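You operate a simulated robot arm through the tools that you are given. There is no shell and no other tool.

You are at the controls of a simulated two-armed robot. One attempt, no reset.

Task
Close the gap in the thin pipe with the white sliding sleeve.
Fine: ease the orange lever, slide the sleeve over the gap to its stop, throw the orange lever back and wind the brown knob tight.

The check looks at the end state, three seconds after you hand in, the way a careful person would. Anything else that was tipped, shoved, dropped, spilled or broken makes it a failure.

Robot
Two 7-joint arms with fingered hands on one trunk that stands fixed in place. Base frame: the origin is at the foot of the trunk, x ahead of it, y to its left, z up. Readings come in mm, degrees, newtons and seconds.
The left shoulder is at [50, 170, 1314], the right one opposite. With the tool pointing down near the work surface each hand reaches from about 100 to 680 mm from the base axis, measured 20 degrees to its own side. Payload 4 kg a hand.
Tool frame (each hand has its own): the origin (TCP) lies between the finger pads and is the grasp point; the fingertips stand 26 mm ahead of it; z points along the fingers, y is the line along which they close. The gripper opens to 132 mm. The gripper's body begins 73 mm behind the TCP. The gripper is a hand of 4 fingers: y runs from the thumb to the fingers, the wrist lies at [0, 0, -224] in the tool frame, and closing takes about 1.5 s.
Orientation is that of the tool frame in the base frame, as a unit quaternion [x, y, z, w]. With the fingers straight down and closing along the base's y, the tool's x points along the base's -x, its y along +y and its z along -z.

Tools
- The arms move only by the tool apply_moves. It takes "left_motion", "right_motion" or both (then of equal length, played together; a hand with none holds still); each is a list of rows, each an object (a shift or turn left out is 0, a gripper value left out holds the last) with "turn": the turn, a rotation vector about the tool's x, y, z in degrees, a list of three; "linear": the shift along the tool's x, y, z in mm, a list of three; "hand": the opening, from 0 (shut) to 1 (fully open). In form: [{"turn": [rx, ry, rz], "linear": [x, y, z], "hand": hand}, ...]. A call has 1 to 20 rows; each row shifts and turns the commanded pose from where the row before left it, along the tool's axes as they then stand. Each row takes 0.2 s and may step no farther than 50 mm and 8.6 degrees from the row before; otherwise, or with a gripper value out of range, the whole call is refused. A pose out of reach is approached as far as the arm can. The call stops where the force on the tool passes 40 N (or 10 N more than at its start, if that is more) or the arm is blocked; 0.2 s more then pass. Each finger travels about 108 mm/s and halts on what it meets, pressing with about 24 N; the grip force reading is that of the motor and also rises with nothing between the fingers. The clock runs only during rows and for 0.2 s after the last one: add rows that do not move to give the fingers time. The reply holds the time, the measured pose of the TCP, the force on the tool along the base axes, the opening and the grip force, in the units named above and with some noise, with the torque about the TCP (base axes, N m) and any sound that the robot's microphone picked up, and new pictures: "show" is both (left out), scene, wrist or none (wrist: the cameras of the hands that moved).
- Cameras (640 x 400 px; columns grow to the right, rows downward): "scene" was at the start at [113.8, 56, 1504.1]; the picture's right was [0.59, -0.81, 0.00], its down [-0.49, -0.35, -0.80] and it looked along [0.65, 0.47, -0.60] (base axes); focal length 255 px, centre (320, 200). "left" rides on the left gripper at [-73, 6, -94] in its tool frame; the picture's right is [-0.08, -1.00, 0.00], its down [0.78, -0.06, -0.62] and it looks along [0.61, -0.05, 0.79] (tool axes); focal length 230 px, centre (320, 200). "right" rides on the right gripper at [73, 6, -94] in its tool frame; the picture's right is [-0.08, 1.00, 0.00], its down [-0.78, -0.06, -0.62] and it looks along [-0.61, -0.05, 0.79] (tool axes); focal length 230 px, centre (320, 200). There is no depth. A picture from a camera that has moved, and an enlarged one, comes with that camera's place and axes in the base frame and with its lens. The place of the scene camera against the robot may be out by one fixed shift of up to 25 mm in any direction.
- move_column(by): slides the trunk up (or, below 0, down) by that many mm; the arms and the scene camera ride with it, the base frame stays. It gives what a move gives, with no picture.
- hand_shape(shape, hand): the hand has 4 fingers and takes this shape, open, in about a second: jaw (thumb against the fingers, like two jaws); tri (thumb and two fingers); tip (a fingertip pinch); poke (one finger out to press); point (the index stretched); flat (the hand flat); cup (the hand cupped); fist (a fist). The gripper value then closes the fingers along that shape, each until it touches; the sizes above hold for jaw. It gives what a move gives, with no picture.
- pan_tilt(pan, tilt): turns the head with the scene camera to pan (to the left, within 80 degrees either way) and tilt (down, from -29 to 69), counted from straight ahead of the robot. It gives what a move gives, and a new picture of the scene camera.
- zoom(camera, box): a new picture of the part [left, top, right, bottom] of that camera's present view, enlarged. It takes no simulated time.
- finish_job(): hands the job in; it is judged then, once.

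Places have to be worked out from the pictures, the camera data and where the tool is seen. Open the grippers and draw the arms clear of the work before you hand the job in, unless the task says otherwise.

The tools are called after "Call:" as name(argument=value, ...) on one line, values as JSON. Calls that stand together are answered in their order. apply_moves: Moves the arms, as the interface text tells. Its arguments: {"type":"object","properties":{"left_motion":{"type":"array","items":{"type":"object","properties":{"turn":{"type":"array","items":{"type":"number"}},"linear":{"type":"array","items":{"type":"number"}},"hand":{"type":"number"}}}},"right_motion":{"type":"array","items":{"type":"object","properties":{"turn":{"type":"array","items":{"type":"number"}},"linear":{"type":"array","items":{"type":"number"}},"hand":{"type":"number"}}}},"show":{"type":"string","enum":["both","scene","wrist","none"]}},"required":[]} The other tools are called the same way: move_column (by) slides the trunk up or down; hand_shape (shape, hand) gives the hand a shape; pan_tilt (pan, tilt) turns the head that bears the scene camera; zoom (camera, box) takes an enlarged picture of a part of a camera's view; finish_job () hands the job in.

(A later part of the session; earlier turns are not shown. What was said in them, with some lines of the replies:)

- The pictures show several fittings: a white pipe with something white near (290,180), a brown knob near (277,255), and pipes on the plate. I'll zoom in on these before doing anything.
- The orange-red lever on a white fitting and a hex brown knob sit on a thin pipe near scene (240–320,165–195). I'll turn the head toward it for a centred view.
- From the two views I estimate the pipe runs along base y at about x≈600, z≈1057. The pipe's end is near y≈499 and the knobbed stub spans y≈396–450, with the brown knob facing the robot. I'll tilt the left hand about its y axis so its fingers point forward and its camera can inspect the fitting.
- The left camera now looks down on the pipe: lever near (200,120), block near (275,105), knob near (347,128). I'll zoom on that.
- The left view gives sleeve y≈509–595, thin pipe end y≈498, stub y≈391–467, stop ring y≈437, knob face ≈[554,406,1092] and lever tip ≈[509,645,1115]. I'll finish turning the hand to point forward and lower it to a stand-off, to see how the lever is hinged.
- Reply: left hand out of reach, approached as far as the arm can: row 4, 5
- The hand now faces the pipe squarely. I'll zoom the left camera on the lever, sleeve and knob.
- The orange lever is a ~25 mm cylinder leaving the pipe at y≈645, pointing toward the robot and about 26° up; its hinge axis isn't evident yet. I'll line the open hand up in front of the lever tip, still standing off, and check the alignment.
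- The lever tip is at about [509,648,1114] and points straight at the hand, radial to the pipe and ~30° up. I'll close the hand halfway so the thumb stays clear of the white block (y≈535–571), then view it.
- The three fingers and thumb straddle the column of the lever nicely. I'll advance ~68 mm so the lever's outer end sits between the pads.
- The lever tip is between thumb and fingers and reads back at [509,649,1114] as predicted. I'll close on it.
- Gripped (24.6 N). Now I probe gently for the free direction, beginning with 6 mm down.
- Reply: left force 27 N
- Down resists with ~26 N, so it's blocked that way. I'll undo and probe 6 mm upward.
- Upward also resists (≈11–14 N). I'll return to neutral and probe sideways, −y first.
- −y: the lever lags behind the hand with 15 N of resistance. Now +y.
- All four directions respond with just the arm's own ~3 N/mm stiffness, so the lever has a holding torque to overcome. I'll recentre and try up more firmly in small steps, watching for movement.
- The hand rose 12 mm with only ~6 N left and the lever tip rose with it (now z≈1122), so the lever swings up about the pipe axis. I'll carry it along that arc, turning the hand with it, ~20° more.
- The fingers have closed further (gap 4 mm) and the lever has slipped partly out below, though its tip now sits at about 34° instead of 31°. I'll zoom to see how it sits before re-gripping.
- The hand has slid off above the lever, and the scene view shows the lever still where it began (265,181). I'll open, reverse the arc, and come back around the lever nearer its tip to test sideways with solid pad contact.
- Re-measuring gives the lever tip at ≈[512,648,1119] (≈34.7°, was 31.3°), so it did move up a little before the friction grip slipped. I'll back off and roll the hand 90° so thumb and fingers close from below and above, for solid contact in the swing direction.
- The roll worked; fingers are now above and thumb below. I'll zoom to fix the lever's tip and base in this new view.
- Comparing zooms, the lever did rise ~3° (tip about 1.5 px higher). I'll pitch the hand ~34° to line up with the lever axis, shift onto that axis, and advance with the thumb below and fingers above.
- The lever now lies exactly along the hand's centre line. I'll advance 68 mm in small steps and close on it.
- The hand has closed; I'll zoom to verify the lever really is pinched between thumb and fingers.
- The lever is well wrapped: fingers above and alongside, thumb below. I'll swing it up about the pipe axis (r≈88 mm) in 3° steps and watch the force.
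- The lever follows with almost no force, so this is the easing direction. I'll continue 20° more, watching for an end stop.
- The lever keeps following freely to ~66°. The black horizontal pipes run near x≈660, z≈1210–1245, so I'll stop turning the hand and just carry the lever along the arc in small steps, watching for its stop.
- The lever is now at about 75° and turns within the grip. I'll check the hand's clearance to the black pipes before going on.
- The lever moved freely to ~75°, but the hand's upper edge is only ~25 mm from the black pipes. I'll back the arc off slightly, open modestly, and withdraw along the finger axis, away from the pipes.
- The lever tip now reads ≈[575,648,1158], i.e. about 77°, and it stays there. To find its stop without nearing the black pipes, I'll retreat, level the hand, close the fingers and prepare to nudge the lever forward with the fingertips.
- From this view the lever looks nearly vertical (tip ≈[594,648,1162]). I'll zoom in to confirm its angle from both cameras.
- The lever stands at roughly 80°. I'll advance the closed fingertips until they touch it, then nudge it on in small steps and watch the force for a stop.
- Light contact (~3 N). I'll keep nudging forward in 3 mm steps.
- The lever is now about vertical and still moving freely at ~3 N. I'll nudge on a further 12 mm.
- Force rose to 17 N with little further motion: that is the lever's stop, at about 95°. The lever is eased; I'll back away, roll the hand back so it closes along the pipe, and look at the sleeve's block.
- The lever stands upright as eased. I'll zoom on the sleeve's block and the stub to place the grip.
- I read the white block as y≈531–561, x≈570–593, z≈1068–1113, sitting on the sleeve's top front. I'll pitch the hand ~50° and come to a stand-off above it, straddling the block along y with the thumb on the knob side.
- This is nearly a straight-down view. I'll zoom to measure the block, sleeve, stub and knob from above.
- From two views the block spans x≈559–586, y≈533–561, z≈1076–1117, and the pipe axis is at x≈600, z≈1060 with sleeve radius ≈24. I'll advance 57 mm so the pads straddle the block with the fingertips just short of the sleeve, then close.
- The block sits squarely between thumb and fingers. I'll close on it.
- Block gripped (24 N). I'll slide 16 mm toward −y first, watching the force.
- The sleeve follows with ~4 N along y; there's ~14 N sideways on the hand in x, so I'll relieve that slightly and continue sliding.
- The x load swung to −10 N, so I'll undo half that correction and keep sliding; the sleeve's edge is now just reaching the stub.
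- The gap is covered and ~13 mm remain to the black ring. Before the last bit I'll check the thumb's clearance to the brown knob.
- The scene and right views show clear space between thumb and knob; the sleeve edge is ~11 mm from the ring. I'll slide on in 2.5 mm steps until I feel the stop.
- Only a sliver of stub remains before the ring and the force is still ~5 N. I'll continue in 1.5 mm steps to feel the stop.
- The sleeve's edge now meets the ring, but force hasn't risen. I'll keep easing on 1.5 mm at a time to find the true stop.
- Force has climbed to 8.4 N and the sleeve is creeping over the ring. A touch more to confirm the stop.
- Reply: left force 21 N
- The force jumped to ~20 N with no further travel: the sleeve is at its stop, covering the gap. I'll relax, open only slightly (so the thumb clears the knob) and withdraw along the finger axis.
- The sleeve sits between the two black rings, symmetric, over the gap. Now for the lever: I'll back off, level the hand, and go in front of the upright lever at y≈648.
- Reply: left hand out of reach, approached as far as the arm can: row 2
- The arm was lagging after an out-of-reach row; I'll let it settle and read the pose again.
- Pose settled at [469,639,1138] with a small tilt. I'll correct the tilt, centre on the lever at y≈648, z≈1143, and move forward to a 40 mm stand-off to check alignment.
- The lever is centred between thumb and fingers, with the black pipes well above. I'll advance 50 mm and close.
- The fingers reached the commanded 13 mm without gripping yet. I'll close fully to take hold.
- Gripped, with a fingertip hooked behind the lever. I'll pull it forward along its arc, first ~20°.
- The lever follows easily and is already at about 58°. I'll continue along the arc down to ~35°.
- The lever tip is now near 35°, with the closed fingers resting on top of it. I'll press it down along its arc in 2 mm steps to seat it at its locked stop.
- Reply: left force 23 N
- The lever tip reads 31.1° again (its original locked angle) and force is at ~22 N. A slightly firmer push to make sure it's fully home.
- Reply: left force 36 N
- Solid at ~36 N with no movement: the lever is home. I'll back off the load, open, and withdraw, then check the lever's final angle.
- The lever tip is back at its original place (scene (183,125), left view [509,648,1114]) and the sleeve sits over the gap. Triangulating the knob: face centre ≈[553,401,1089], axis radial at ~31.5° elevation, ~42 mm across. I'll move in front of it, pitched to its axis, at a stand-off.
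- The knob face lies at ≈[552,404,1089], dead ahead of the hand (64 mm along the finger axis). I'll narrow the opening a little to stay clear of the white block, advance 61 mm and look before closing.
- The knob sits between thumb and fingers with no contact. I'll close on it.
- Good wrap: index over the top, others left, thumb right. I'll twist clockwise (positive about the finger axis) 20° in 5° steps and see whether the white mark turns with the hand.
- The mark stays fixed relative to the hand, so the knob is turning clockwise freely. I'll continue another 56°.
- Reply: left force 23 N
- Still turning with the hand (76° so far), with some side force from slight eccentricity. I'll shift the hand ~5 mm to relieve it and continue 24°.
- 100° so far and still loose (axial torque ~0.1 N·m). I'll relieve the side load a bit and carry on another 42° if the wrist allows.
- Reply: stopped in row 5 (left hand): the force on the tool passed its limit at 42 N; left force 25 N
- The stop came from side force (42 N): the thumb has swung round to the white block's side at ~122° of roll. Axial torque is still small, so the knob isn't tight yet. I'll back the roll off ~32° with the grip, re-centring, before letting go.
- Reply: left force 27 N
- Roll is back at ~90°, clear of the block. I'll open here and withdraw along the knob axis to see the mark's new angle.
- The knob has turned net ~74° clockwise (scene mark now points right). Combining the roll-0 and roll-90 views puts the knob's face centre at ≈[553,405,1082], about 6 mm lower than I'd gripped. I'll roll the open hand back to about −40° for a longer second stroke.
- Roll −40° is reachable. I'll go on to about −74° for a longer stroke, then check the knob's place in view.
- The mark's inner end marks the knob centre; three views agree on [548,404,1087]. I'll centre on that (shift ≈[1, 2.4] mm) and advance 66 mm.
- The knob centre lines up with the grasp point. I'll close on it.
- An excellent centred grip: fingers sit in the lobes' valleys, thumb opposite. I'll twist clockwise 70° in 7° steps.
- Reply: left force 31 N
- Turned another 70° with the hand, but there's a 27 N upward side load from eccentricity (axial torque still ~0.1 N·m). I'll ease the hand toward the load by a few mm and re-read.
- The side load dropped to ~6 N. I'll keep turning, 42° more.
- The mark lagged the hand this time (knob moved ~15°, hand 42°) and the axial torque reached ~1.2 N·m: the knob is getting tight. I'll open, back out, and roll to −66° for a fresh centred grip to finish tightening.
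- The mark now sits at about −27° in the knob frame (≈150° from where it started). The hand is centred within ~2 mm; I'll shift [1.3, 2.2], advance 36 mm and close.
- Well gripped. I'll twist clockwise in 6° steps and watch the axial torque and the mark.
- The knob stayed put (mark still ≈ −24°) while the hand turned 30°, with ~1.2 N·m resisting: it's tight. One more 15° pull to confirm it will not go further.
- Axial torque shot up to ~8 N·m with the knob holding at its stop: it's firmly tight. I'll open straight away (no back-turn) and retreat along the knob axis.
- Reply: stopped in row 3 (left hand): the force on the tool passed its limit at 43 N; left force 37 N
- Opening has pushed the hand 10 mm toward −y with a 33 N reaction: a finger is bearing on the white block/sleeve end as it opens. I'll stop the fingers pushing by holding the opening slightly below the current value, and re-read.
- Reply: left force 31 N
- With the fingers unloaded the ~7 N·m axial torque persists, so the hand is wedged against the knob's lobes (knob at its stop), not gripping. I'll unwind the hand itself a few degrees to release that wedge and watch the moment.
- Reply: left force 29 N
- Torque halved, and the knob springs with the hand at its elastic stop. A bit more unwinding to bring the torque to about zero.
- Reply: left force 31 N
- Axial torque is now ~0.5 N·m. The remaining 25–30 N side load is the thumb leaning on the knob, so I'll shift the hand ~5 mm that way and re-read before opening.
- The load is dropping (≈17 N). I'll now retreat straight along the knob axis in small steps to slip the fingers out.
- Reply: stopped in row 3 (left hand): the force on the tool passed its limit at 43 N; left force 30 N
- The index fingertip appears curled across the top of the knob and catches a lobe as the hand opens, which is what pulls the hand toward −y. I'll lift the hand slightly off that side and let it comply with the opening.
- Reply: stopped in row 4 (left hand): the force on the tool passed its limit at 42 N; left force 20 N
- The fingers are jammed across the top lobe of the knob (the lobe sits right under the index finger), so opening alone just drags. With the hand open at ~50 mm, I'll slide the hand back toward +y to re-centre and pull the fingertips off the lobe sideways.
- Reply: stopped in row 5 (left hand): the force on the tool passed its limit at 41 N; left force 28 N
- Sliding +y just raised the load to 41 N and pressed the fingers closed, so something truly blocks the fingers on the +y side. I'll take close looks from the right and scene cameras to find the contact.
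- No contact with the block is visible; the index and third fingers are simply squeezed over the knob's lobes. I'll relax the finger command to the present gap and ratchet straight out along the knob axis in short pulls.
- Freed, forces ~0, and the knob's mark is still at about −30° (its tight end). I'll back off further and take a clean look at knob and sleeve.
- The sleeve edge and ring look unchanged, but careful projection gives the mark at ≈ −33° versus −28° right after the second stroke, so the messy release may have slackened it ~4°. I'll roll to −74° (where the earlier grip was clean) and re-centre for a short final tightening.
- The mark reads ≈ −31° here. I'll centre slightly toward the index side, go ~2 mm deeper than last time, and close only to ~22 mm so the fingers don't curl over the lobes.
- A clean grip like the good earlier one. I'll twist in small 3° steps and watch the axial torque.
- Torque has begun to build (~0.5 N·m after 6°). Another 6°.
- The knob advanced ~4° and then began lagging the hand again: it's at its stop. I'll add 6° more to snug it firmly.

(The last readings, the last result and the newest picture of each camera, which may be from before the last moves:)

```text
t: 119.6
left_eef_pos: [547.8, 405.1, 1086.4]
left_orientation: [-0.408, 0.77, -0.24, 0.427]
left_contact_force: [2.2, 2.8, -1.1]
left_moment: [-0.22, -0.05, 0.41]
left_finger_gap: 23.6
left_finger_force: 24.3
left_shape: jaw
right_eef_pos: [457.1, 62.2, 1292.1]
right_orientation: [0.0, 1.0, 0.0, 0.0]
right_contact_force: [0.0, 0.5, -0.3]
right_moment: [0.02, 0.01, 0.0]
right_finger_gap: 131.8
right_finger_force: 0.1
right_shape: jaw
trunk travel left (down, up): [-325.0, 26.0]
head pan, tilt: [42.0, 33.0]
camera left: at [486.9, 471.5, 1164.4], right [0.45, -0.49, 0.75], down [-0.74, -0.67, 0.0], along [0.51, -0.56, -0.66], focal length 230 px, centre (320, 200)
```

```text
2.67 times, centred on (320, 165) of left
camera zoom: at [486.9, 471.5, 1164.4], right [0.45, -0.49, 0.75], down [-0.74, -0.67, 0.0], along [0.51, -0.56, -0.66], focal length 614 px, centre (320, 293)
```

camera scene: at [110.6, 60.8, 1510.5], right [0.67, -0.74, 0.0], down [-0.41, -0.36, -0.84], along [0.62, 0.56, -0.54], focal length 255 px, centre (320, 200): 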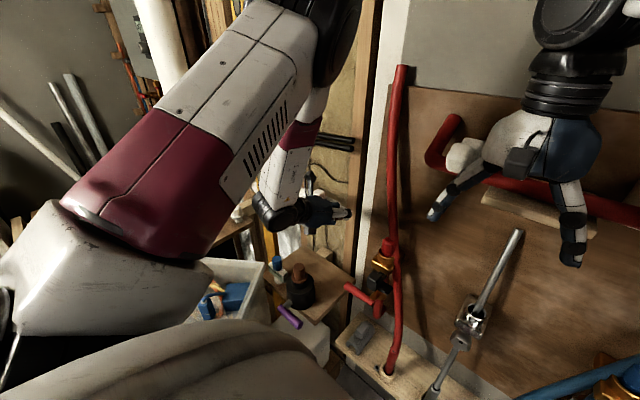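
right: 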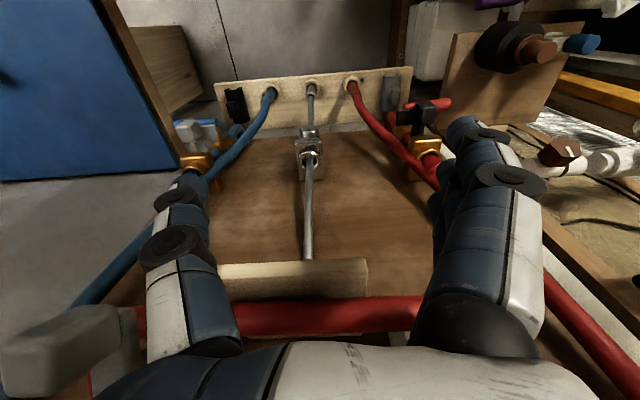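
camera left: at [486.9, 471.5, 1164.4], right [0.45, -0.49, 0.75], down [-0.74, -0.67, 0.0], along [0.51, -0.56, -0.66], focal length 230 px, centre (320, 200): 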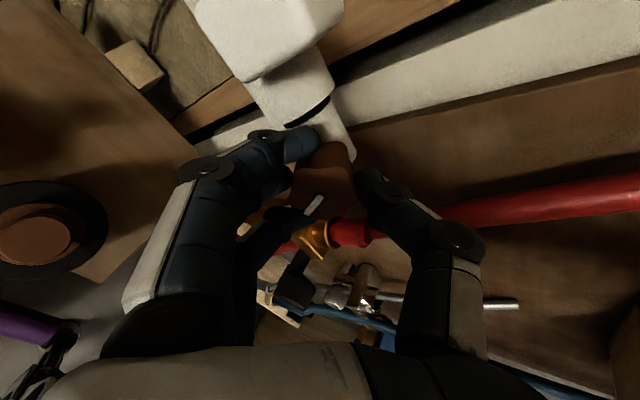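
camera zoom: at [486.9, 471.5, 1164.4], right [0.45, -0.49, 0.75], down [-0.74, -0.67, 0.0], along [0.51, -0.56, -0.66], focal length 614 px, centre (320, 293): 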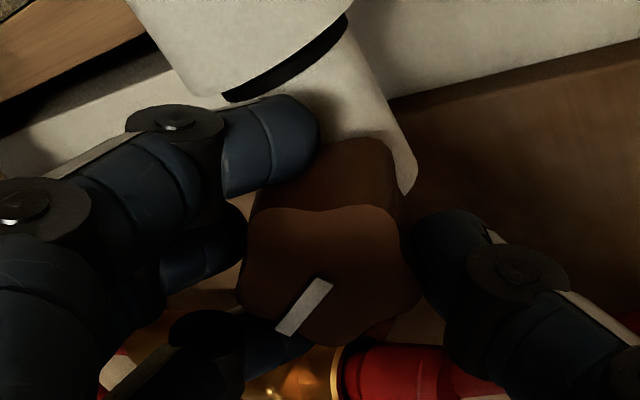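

The knob holds at its stop (mark no longer advancing). Fingers are not curled over this time, so I'll open and retreat along the axis.

Call:
apply_moves(left_motion=[{"hand": 0.35}, {"hand": 0.46}, {}, {}, {"linear": [0, 0, -15]}, {"linear": [0, 0, -20]}, {"linear": [0, 0, -25]}, {}], show="wrist")

Call:
zoom(camera="left", box=[160, 20, 400, 170])

Call:
zoom(camera="right", box=[480, 80, 640, 200])

```text
t: 121.4
left_eef_pos: [495.4, 405.8, 1117.3]
left_orientation: [-0.407, 0.771, -0.241, 0.427]
left_contact_force: [0.4, 0.1, -0.1]
left_moment: [0.01, 0.03, -0.01]
left_finger_gap: 60.0
left_finger_force: 0.1
left_shape: jaw
right_eef_pos: [456.1, 61.2, 1293.5]
right_orientation: [0.0, 1.0, 0.0, 0.0]
right_contact_force: [0.5, -0.1, -0.6]
right_moment: [-0.02, 0.02, -0.02]
right_finger_gap: 131.7
right_finger_force: 0.1
right_shape: jaw
trunk travel left (down, up): [-325.0, 26.0]
head pan, tilt: [42.0, 33.0]
camera left: at [435.1, 471.3, 1195.4], right [0.45, -0.49, 0.75], down [-0.74, -0.67, 0.0], along [0.51, -0.56, -0.66], focal length 230 px, centre (320, 200)
```

left: 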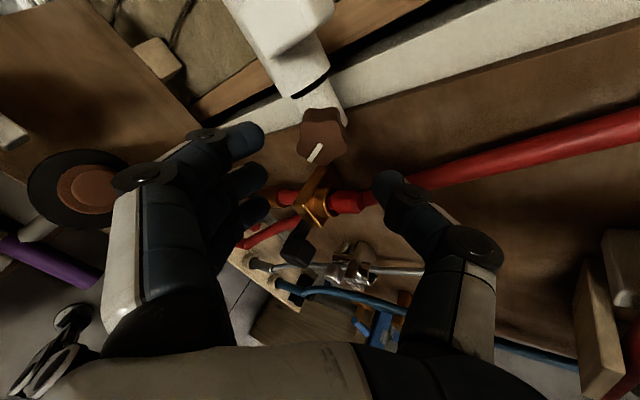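

```text
2.67 times, centred on (280, 95) of left
camera zoom: at [435.1, 471.3, 1195.4], right [0.45, -0.49, 0.75], down [-0.74, -0.67, 0.0], along [0.51, -0.56, -0.66], focal length 614 px, centre (427, 480)
```

zoom: 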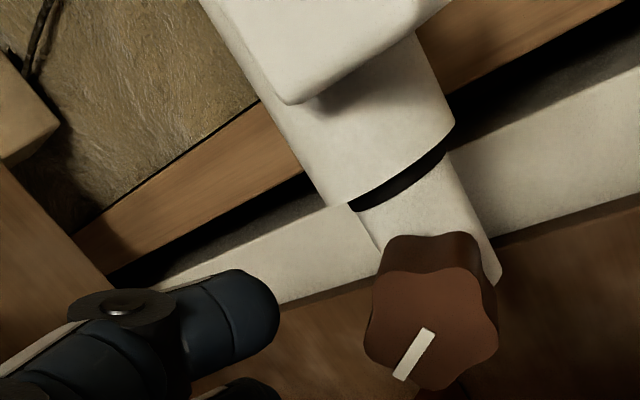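

```text
3.33 times, centred on (560, 140) of right
camera zoom: at [383.7, 66.4, 1387.7], right [0.08, 1.0, 0.0], down [0.79, -0.06, 0.62], along [0.61, -0.05, -0.79], focal length 767 px, centre (-480, 400)
```

zoom: 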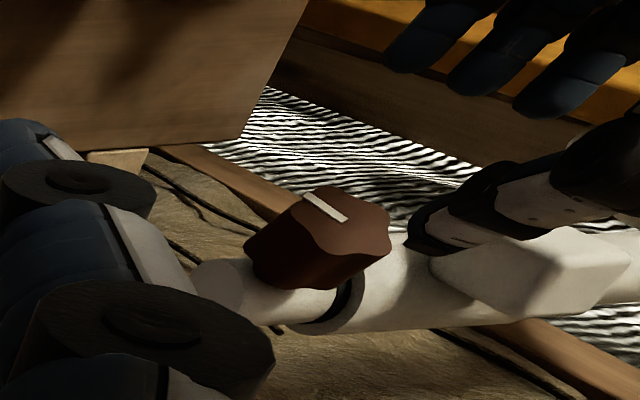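

Clean release; the right view shows the knob's mark in the same tight position as after the earlier stop, and the sleeve edge/ring unchanged. I'll withdraw the hand and roll it level, away from the work.

Call:
apply_moves(left_motion=[{"linear": [0, 0, -35]}, {"linear": [0, 0, -35]}, {"turn": [0, 0, 8]}, {"turn": [0, 0, 8]}, {"turn": [0, 0, 8]}, {"turn": [0, 0, 8]}, {"turn": [0, 0, 8]}, {"turn": [0, 0, 8]}, {"turn": [0, 0, 8]}, {"linear": [-20, 15, -10]}, {"linear": [-20, 15, -10]}, {}])

```text
t: 124.0
left_eef_pos: [438.8, 439.4, 1197.0]
left_orientation: [0.003, 0.872, -0.012, 0.49]
left_contact_force: [-0.4, 0.3, 0.0]
left_moment: [-0.02, -0.01, 0.02]
left_finger_gap: 59.9
left_finger_force: 0.1
left_shape: jaw
right_eef_pos: [455.8, 61.9, 1294.4]
right_orientation: [0.0, 1.0, 0.0, 0.0]
right_contact_force: [0.6, -0.3, -0.5]
right_moment: [0.0, 0.03, -0.03]
right_finger_gap: 131.7
right_finger_force: 0.1
right_shape: jaw
trunk travel left (down, up): [-325.0, 26.0]
head pan, tilt: [42.0, 33.0]
camera scene: at [109.9, 64.6, 1510.3], right [0.67, -0.74, 0.0], down [-0.41, -0.36, -0.84], along [0.62, 0.56, -0.54], focal length 255 px, centre (320, 200)
camera left: at [396.8, 446.7, 1307.8], right [0.03, -1.0, 0.09], down [-0.94, -0.05, -0.35], along [0.35, -0.07, -0.93], focal length 230 px, centre (320, 200)
```

scene: 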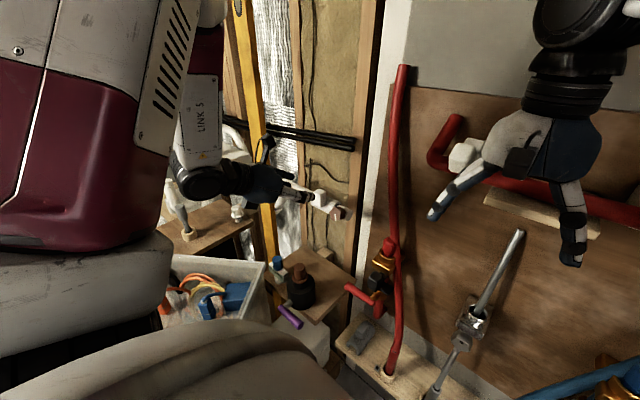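
left: 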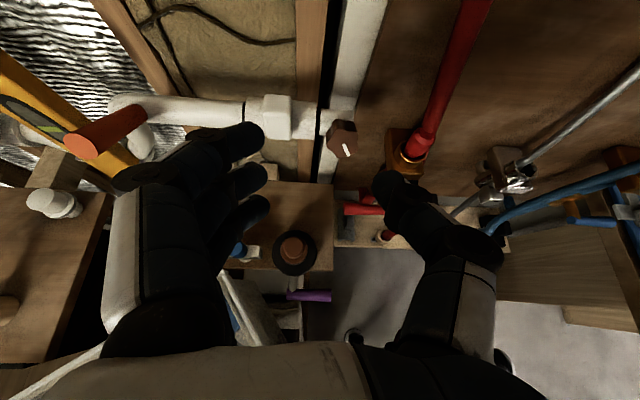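

From here the left camera sees lever, sleeve and knob together; I'll zoom in to check each.

Call:
zoom(camera="left", box=[210, 70, 370, 170])

Call:
zoom(camera="left", box=[40, 70, 260, 200])

```text
4.00 times, centred on (290, 120) of left
camera zoom: at [396.8, 446.7, 1307.8], right [0.03, -1.0, 0.09], down [-0.94, -0.05, -0.35], along [0.35, -0.07, -0.93], focal length 920 px, centre (440, 520)
```

zoom: 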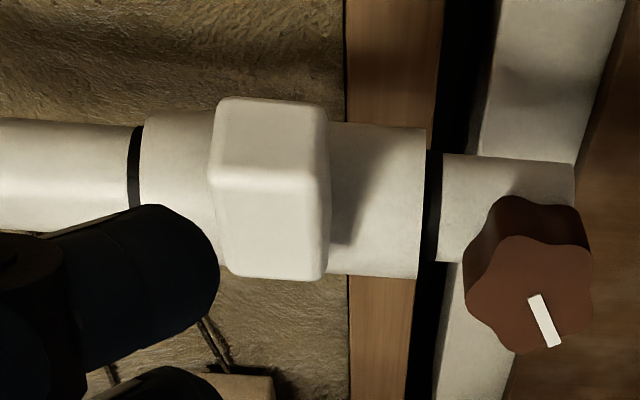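

```text
2.91 times, centred on (150, 135) of left
camera zoom: at [396.8, 446.7, 1307.8], right [0.03, -1.0, 0.09], down [-0.94, -0.05, -0.35], along [0.35, -0.07, -0.93], focal length 669 px, centre (814, 389)
```

zoom: 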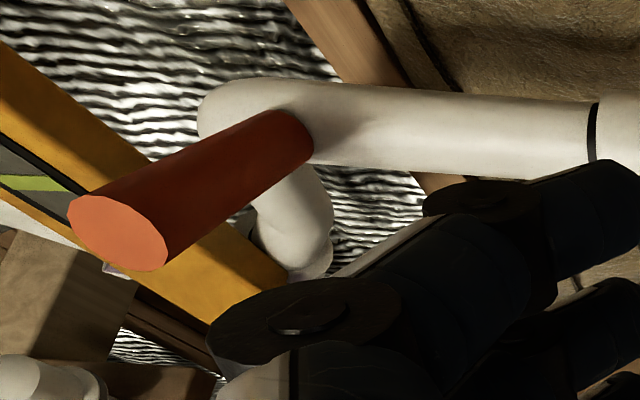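

Both rings flank the sleeve and the lever is at its locked angle. I'll zoom tighter on the two sleeve edges to be sure the sleeve hasn't crept off its stop.

Call:
zoom(camera="left", box=[300, 90, 364, 130])

Call:
zoom(camera="left", box=[220, 80, 284, 120])

Call:
zoom(camera="right", box=[540, 120, 640, 190])

```text
10.00 times, centred on (332, 110) of left
camera zoom: at [396.8, 446.7, 1307.8], right [0.03, -1.0, 0.09], down [-0.94, -0.05, -0.35], along [0.35, -0.07, -0.93], focal length 2301 px, centre (200, 1100)
```

zoom: 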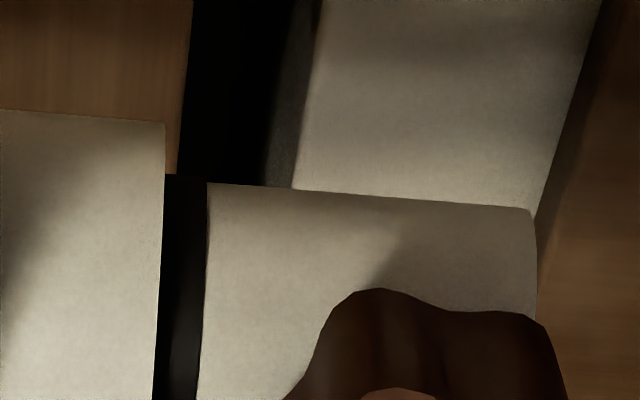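

```text
10.00 times, centred on (252, 100) of left
camera zoom: at [396.8, 446.7, 1307.8], right [0.03, -1.0, 0.09], down [-0.94, -0.05, -0.35], along [0.35, -0.07, -0.93], focal length 2301 px, centre (1000, 1200)
```

zoom: 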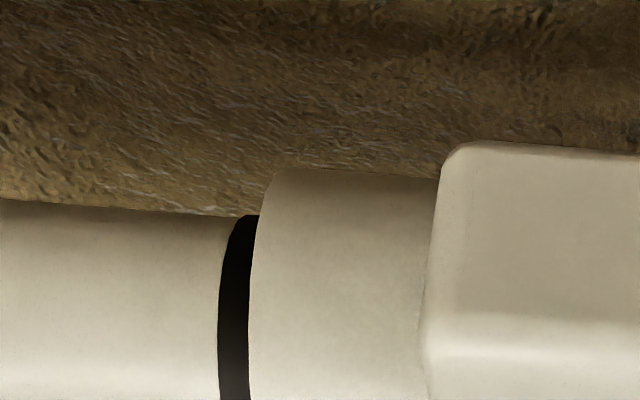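

```text
5.71 times, centred on (590, 155) of right
camera zoom: at [383.3, 66.3, 1387.8], right [0.08, 1.0, 0.0], down [0.78, -0.06, 0.62], along [0.61, -0.05, -0.79], focal length 1315 px, centre (-1223, 457)
```

zoom: 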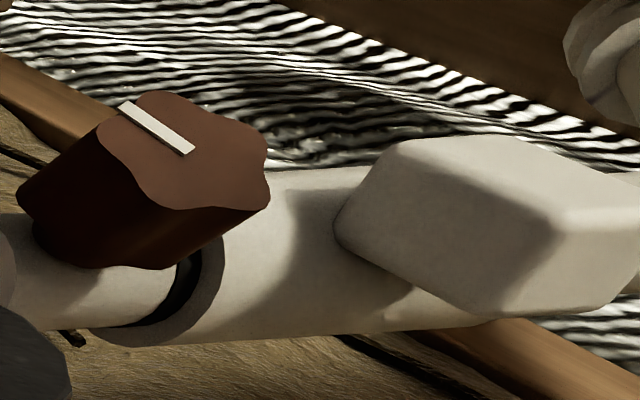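

The exposed ring widths work out equal (≈5.5 mm each side), so the sleeve sits exactly at its stop, unchanged since I released it. Now I'll take the left arm back up to its starting area, clear of the work.

Call:
apply_moves(left_motion=[{"linear": [-30, 6.7, -34]}, {"linear": [-30, 6.7, -34]}, {"linear": [-30, 6.7, -34]}, {"turn": [0, 8.4, 0]}, {"turn": [0, 8.4, 0]}, {"turn": [0, 8.4, 0]}, {"turn": [0, 8.4, 0]}, {"turn": [0, 8.4, 0]}, {"turn": [0, 8.3, 0]}, {"turn": [0, 8.3, 0]}, {"hand": 1.0}, {}, {}])

Call:
zoom(camera="scene", box=[220, 150, 380, 250])

```text
t: 126.8
left_eef_pos: [400.1, 461.5, 1328.7]
left_orientation: [0.007, 1.0, -0.01, 0.0]
left_contact_force: [-0.3, 0.6, 0.2]
left_moment: [-0.02, 0.01, 0.01]
left_finger_gap: 132.0
left_finger_force: 0.1
left_shape: jaw
right_eef_pos: [454.8, 60.6, 1295.4]
right_orientation: [-0.001, 1.0, 0.0, -0.001]
right_contact_force: [-0.2, 0.0, -0.5]
right_moment: [0.02, 0.01, -0.03]
right_finger_gap: 131.8
right_finger_force: 0.0
right_shape: jaw
trunk travel left (down, up): [-325.0, 26.0]
head pan, tilt: [42.0, 33.0]
camera scene: at [109.3, 64.6, 1510.4], right [0.67, -0.74, 0.0], down [-0.4, -0.36, -0.84], along [0.62, 0.56, -0.54], focal length 255 px, centre (320, 200)
camera left: at [473.1, 468.0, 1421.1], right [0.06, -1.0, 0.02], down [-0.79, -0.04, 0.62], along [-0.61, -0.05, -0.79], focal length 230 px, centre (320, 200)
```

scene: 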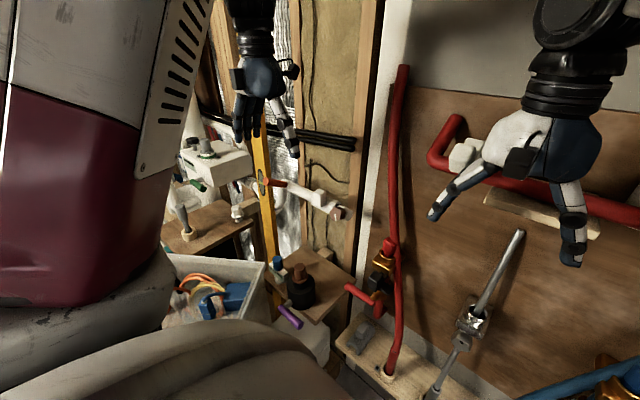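
left: 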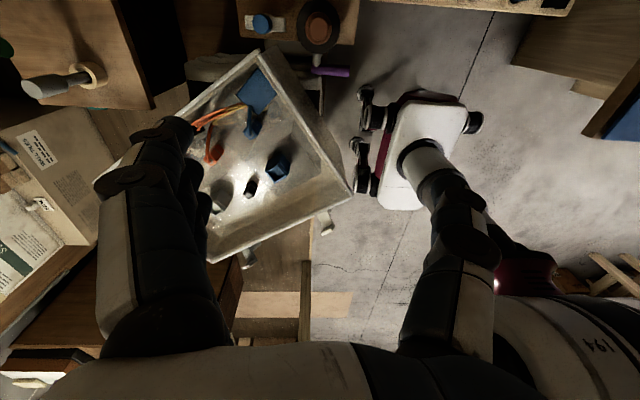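

```text
4.00 times, centred on (300, 200) of scene
camera zoom: at [109.3, 64.6, 1510.4], right [0.67, -0.74, 0.0], down [-0.4, -0.36, -0.84], along [0.62, 0.56, -0.54], focal length 1020 px, centre (400, 200)
```

zoom: 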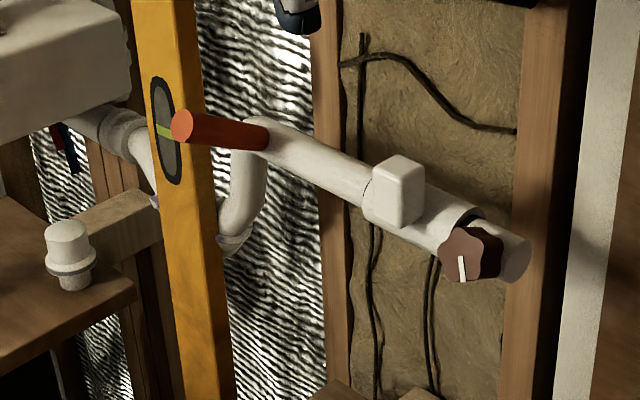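

The overview matches the starting scene except for the job itself. The sleeve spans the gap between its rings, and the orange lever is back at its locked position (tip at the same pixel as at the start). The knob is wound to its stop, and both hands are open and clear. I'll hand it in.

Call:
finish_job()

```text
The job is handed in.
```

The white sleeve now closes the gap in the thin pipe. The orange lever is thrown back, the brown knob is wound tight, and I've handed the job in.

- **Sleeve:** I slid it about 72 mm until it met its stop. It sits evenly between the two black rings, with about 5.5 mm of ring showing on each side, and it did not shift during the later work.
- **Orange lever:** It swung up to its stop to free the sleeve. I then pressed it back down until it held firm at about 36 N. Its tip is where it was at the start.
- **Brown knob:** I turned it clockwise about 150° to its stop, which held against about 8 N·m. My fingers then jammed on the knob and may have slackened it by 2–4° as I pulled free. I gripped it again and snugged it back to the stop, this time at only about 0.4 N·m before my grip slipped.

While the fingers were jammed, the hand pushed on the fitting with up to about 43 N. The camera views afterwards showed no damage and nothing else moved. Both hands are open and clear of the work.
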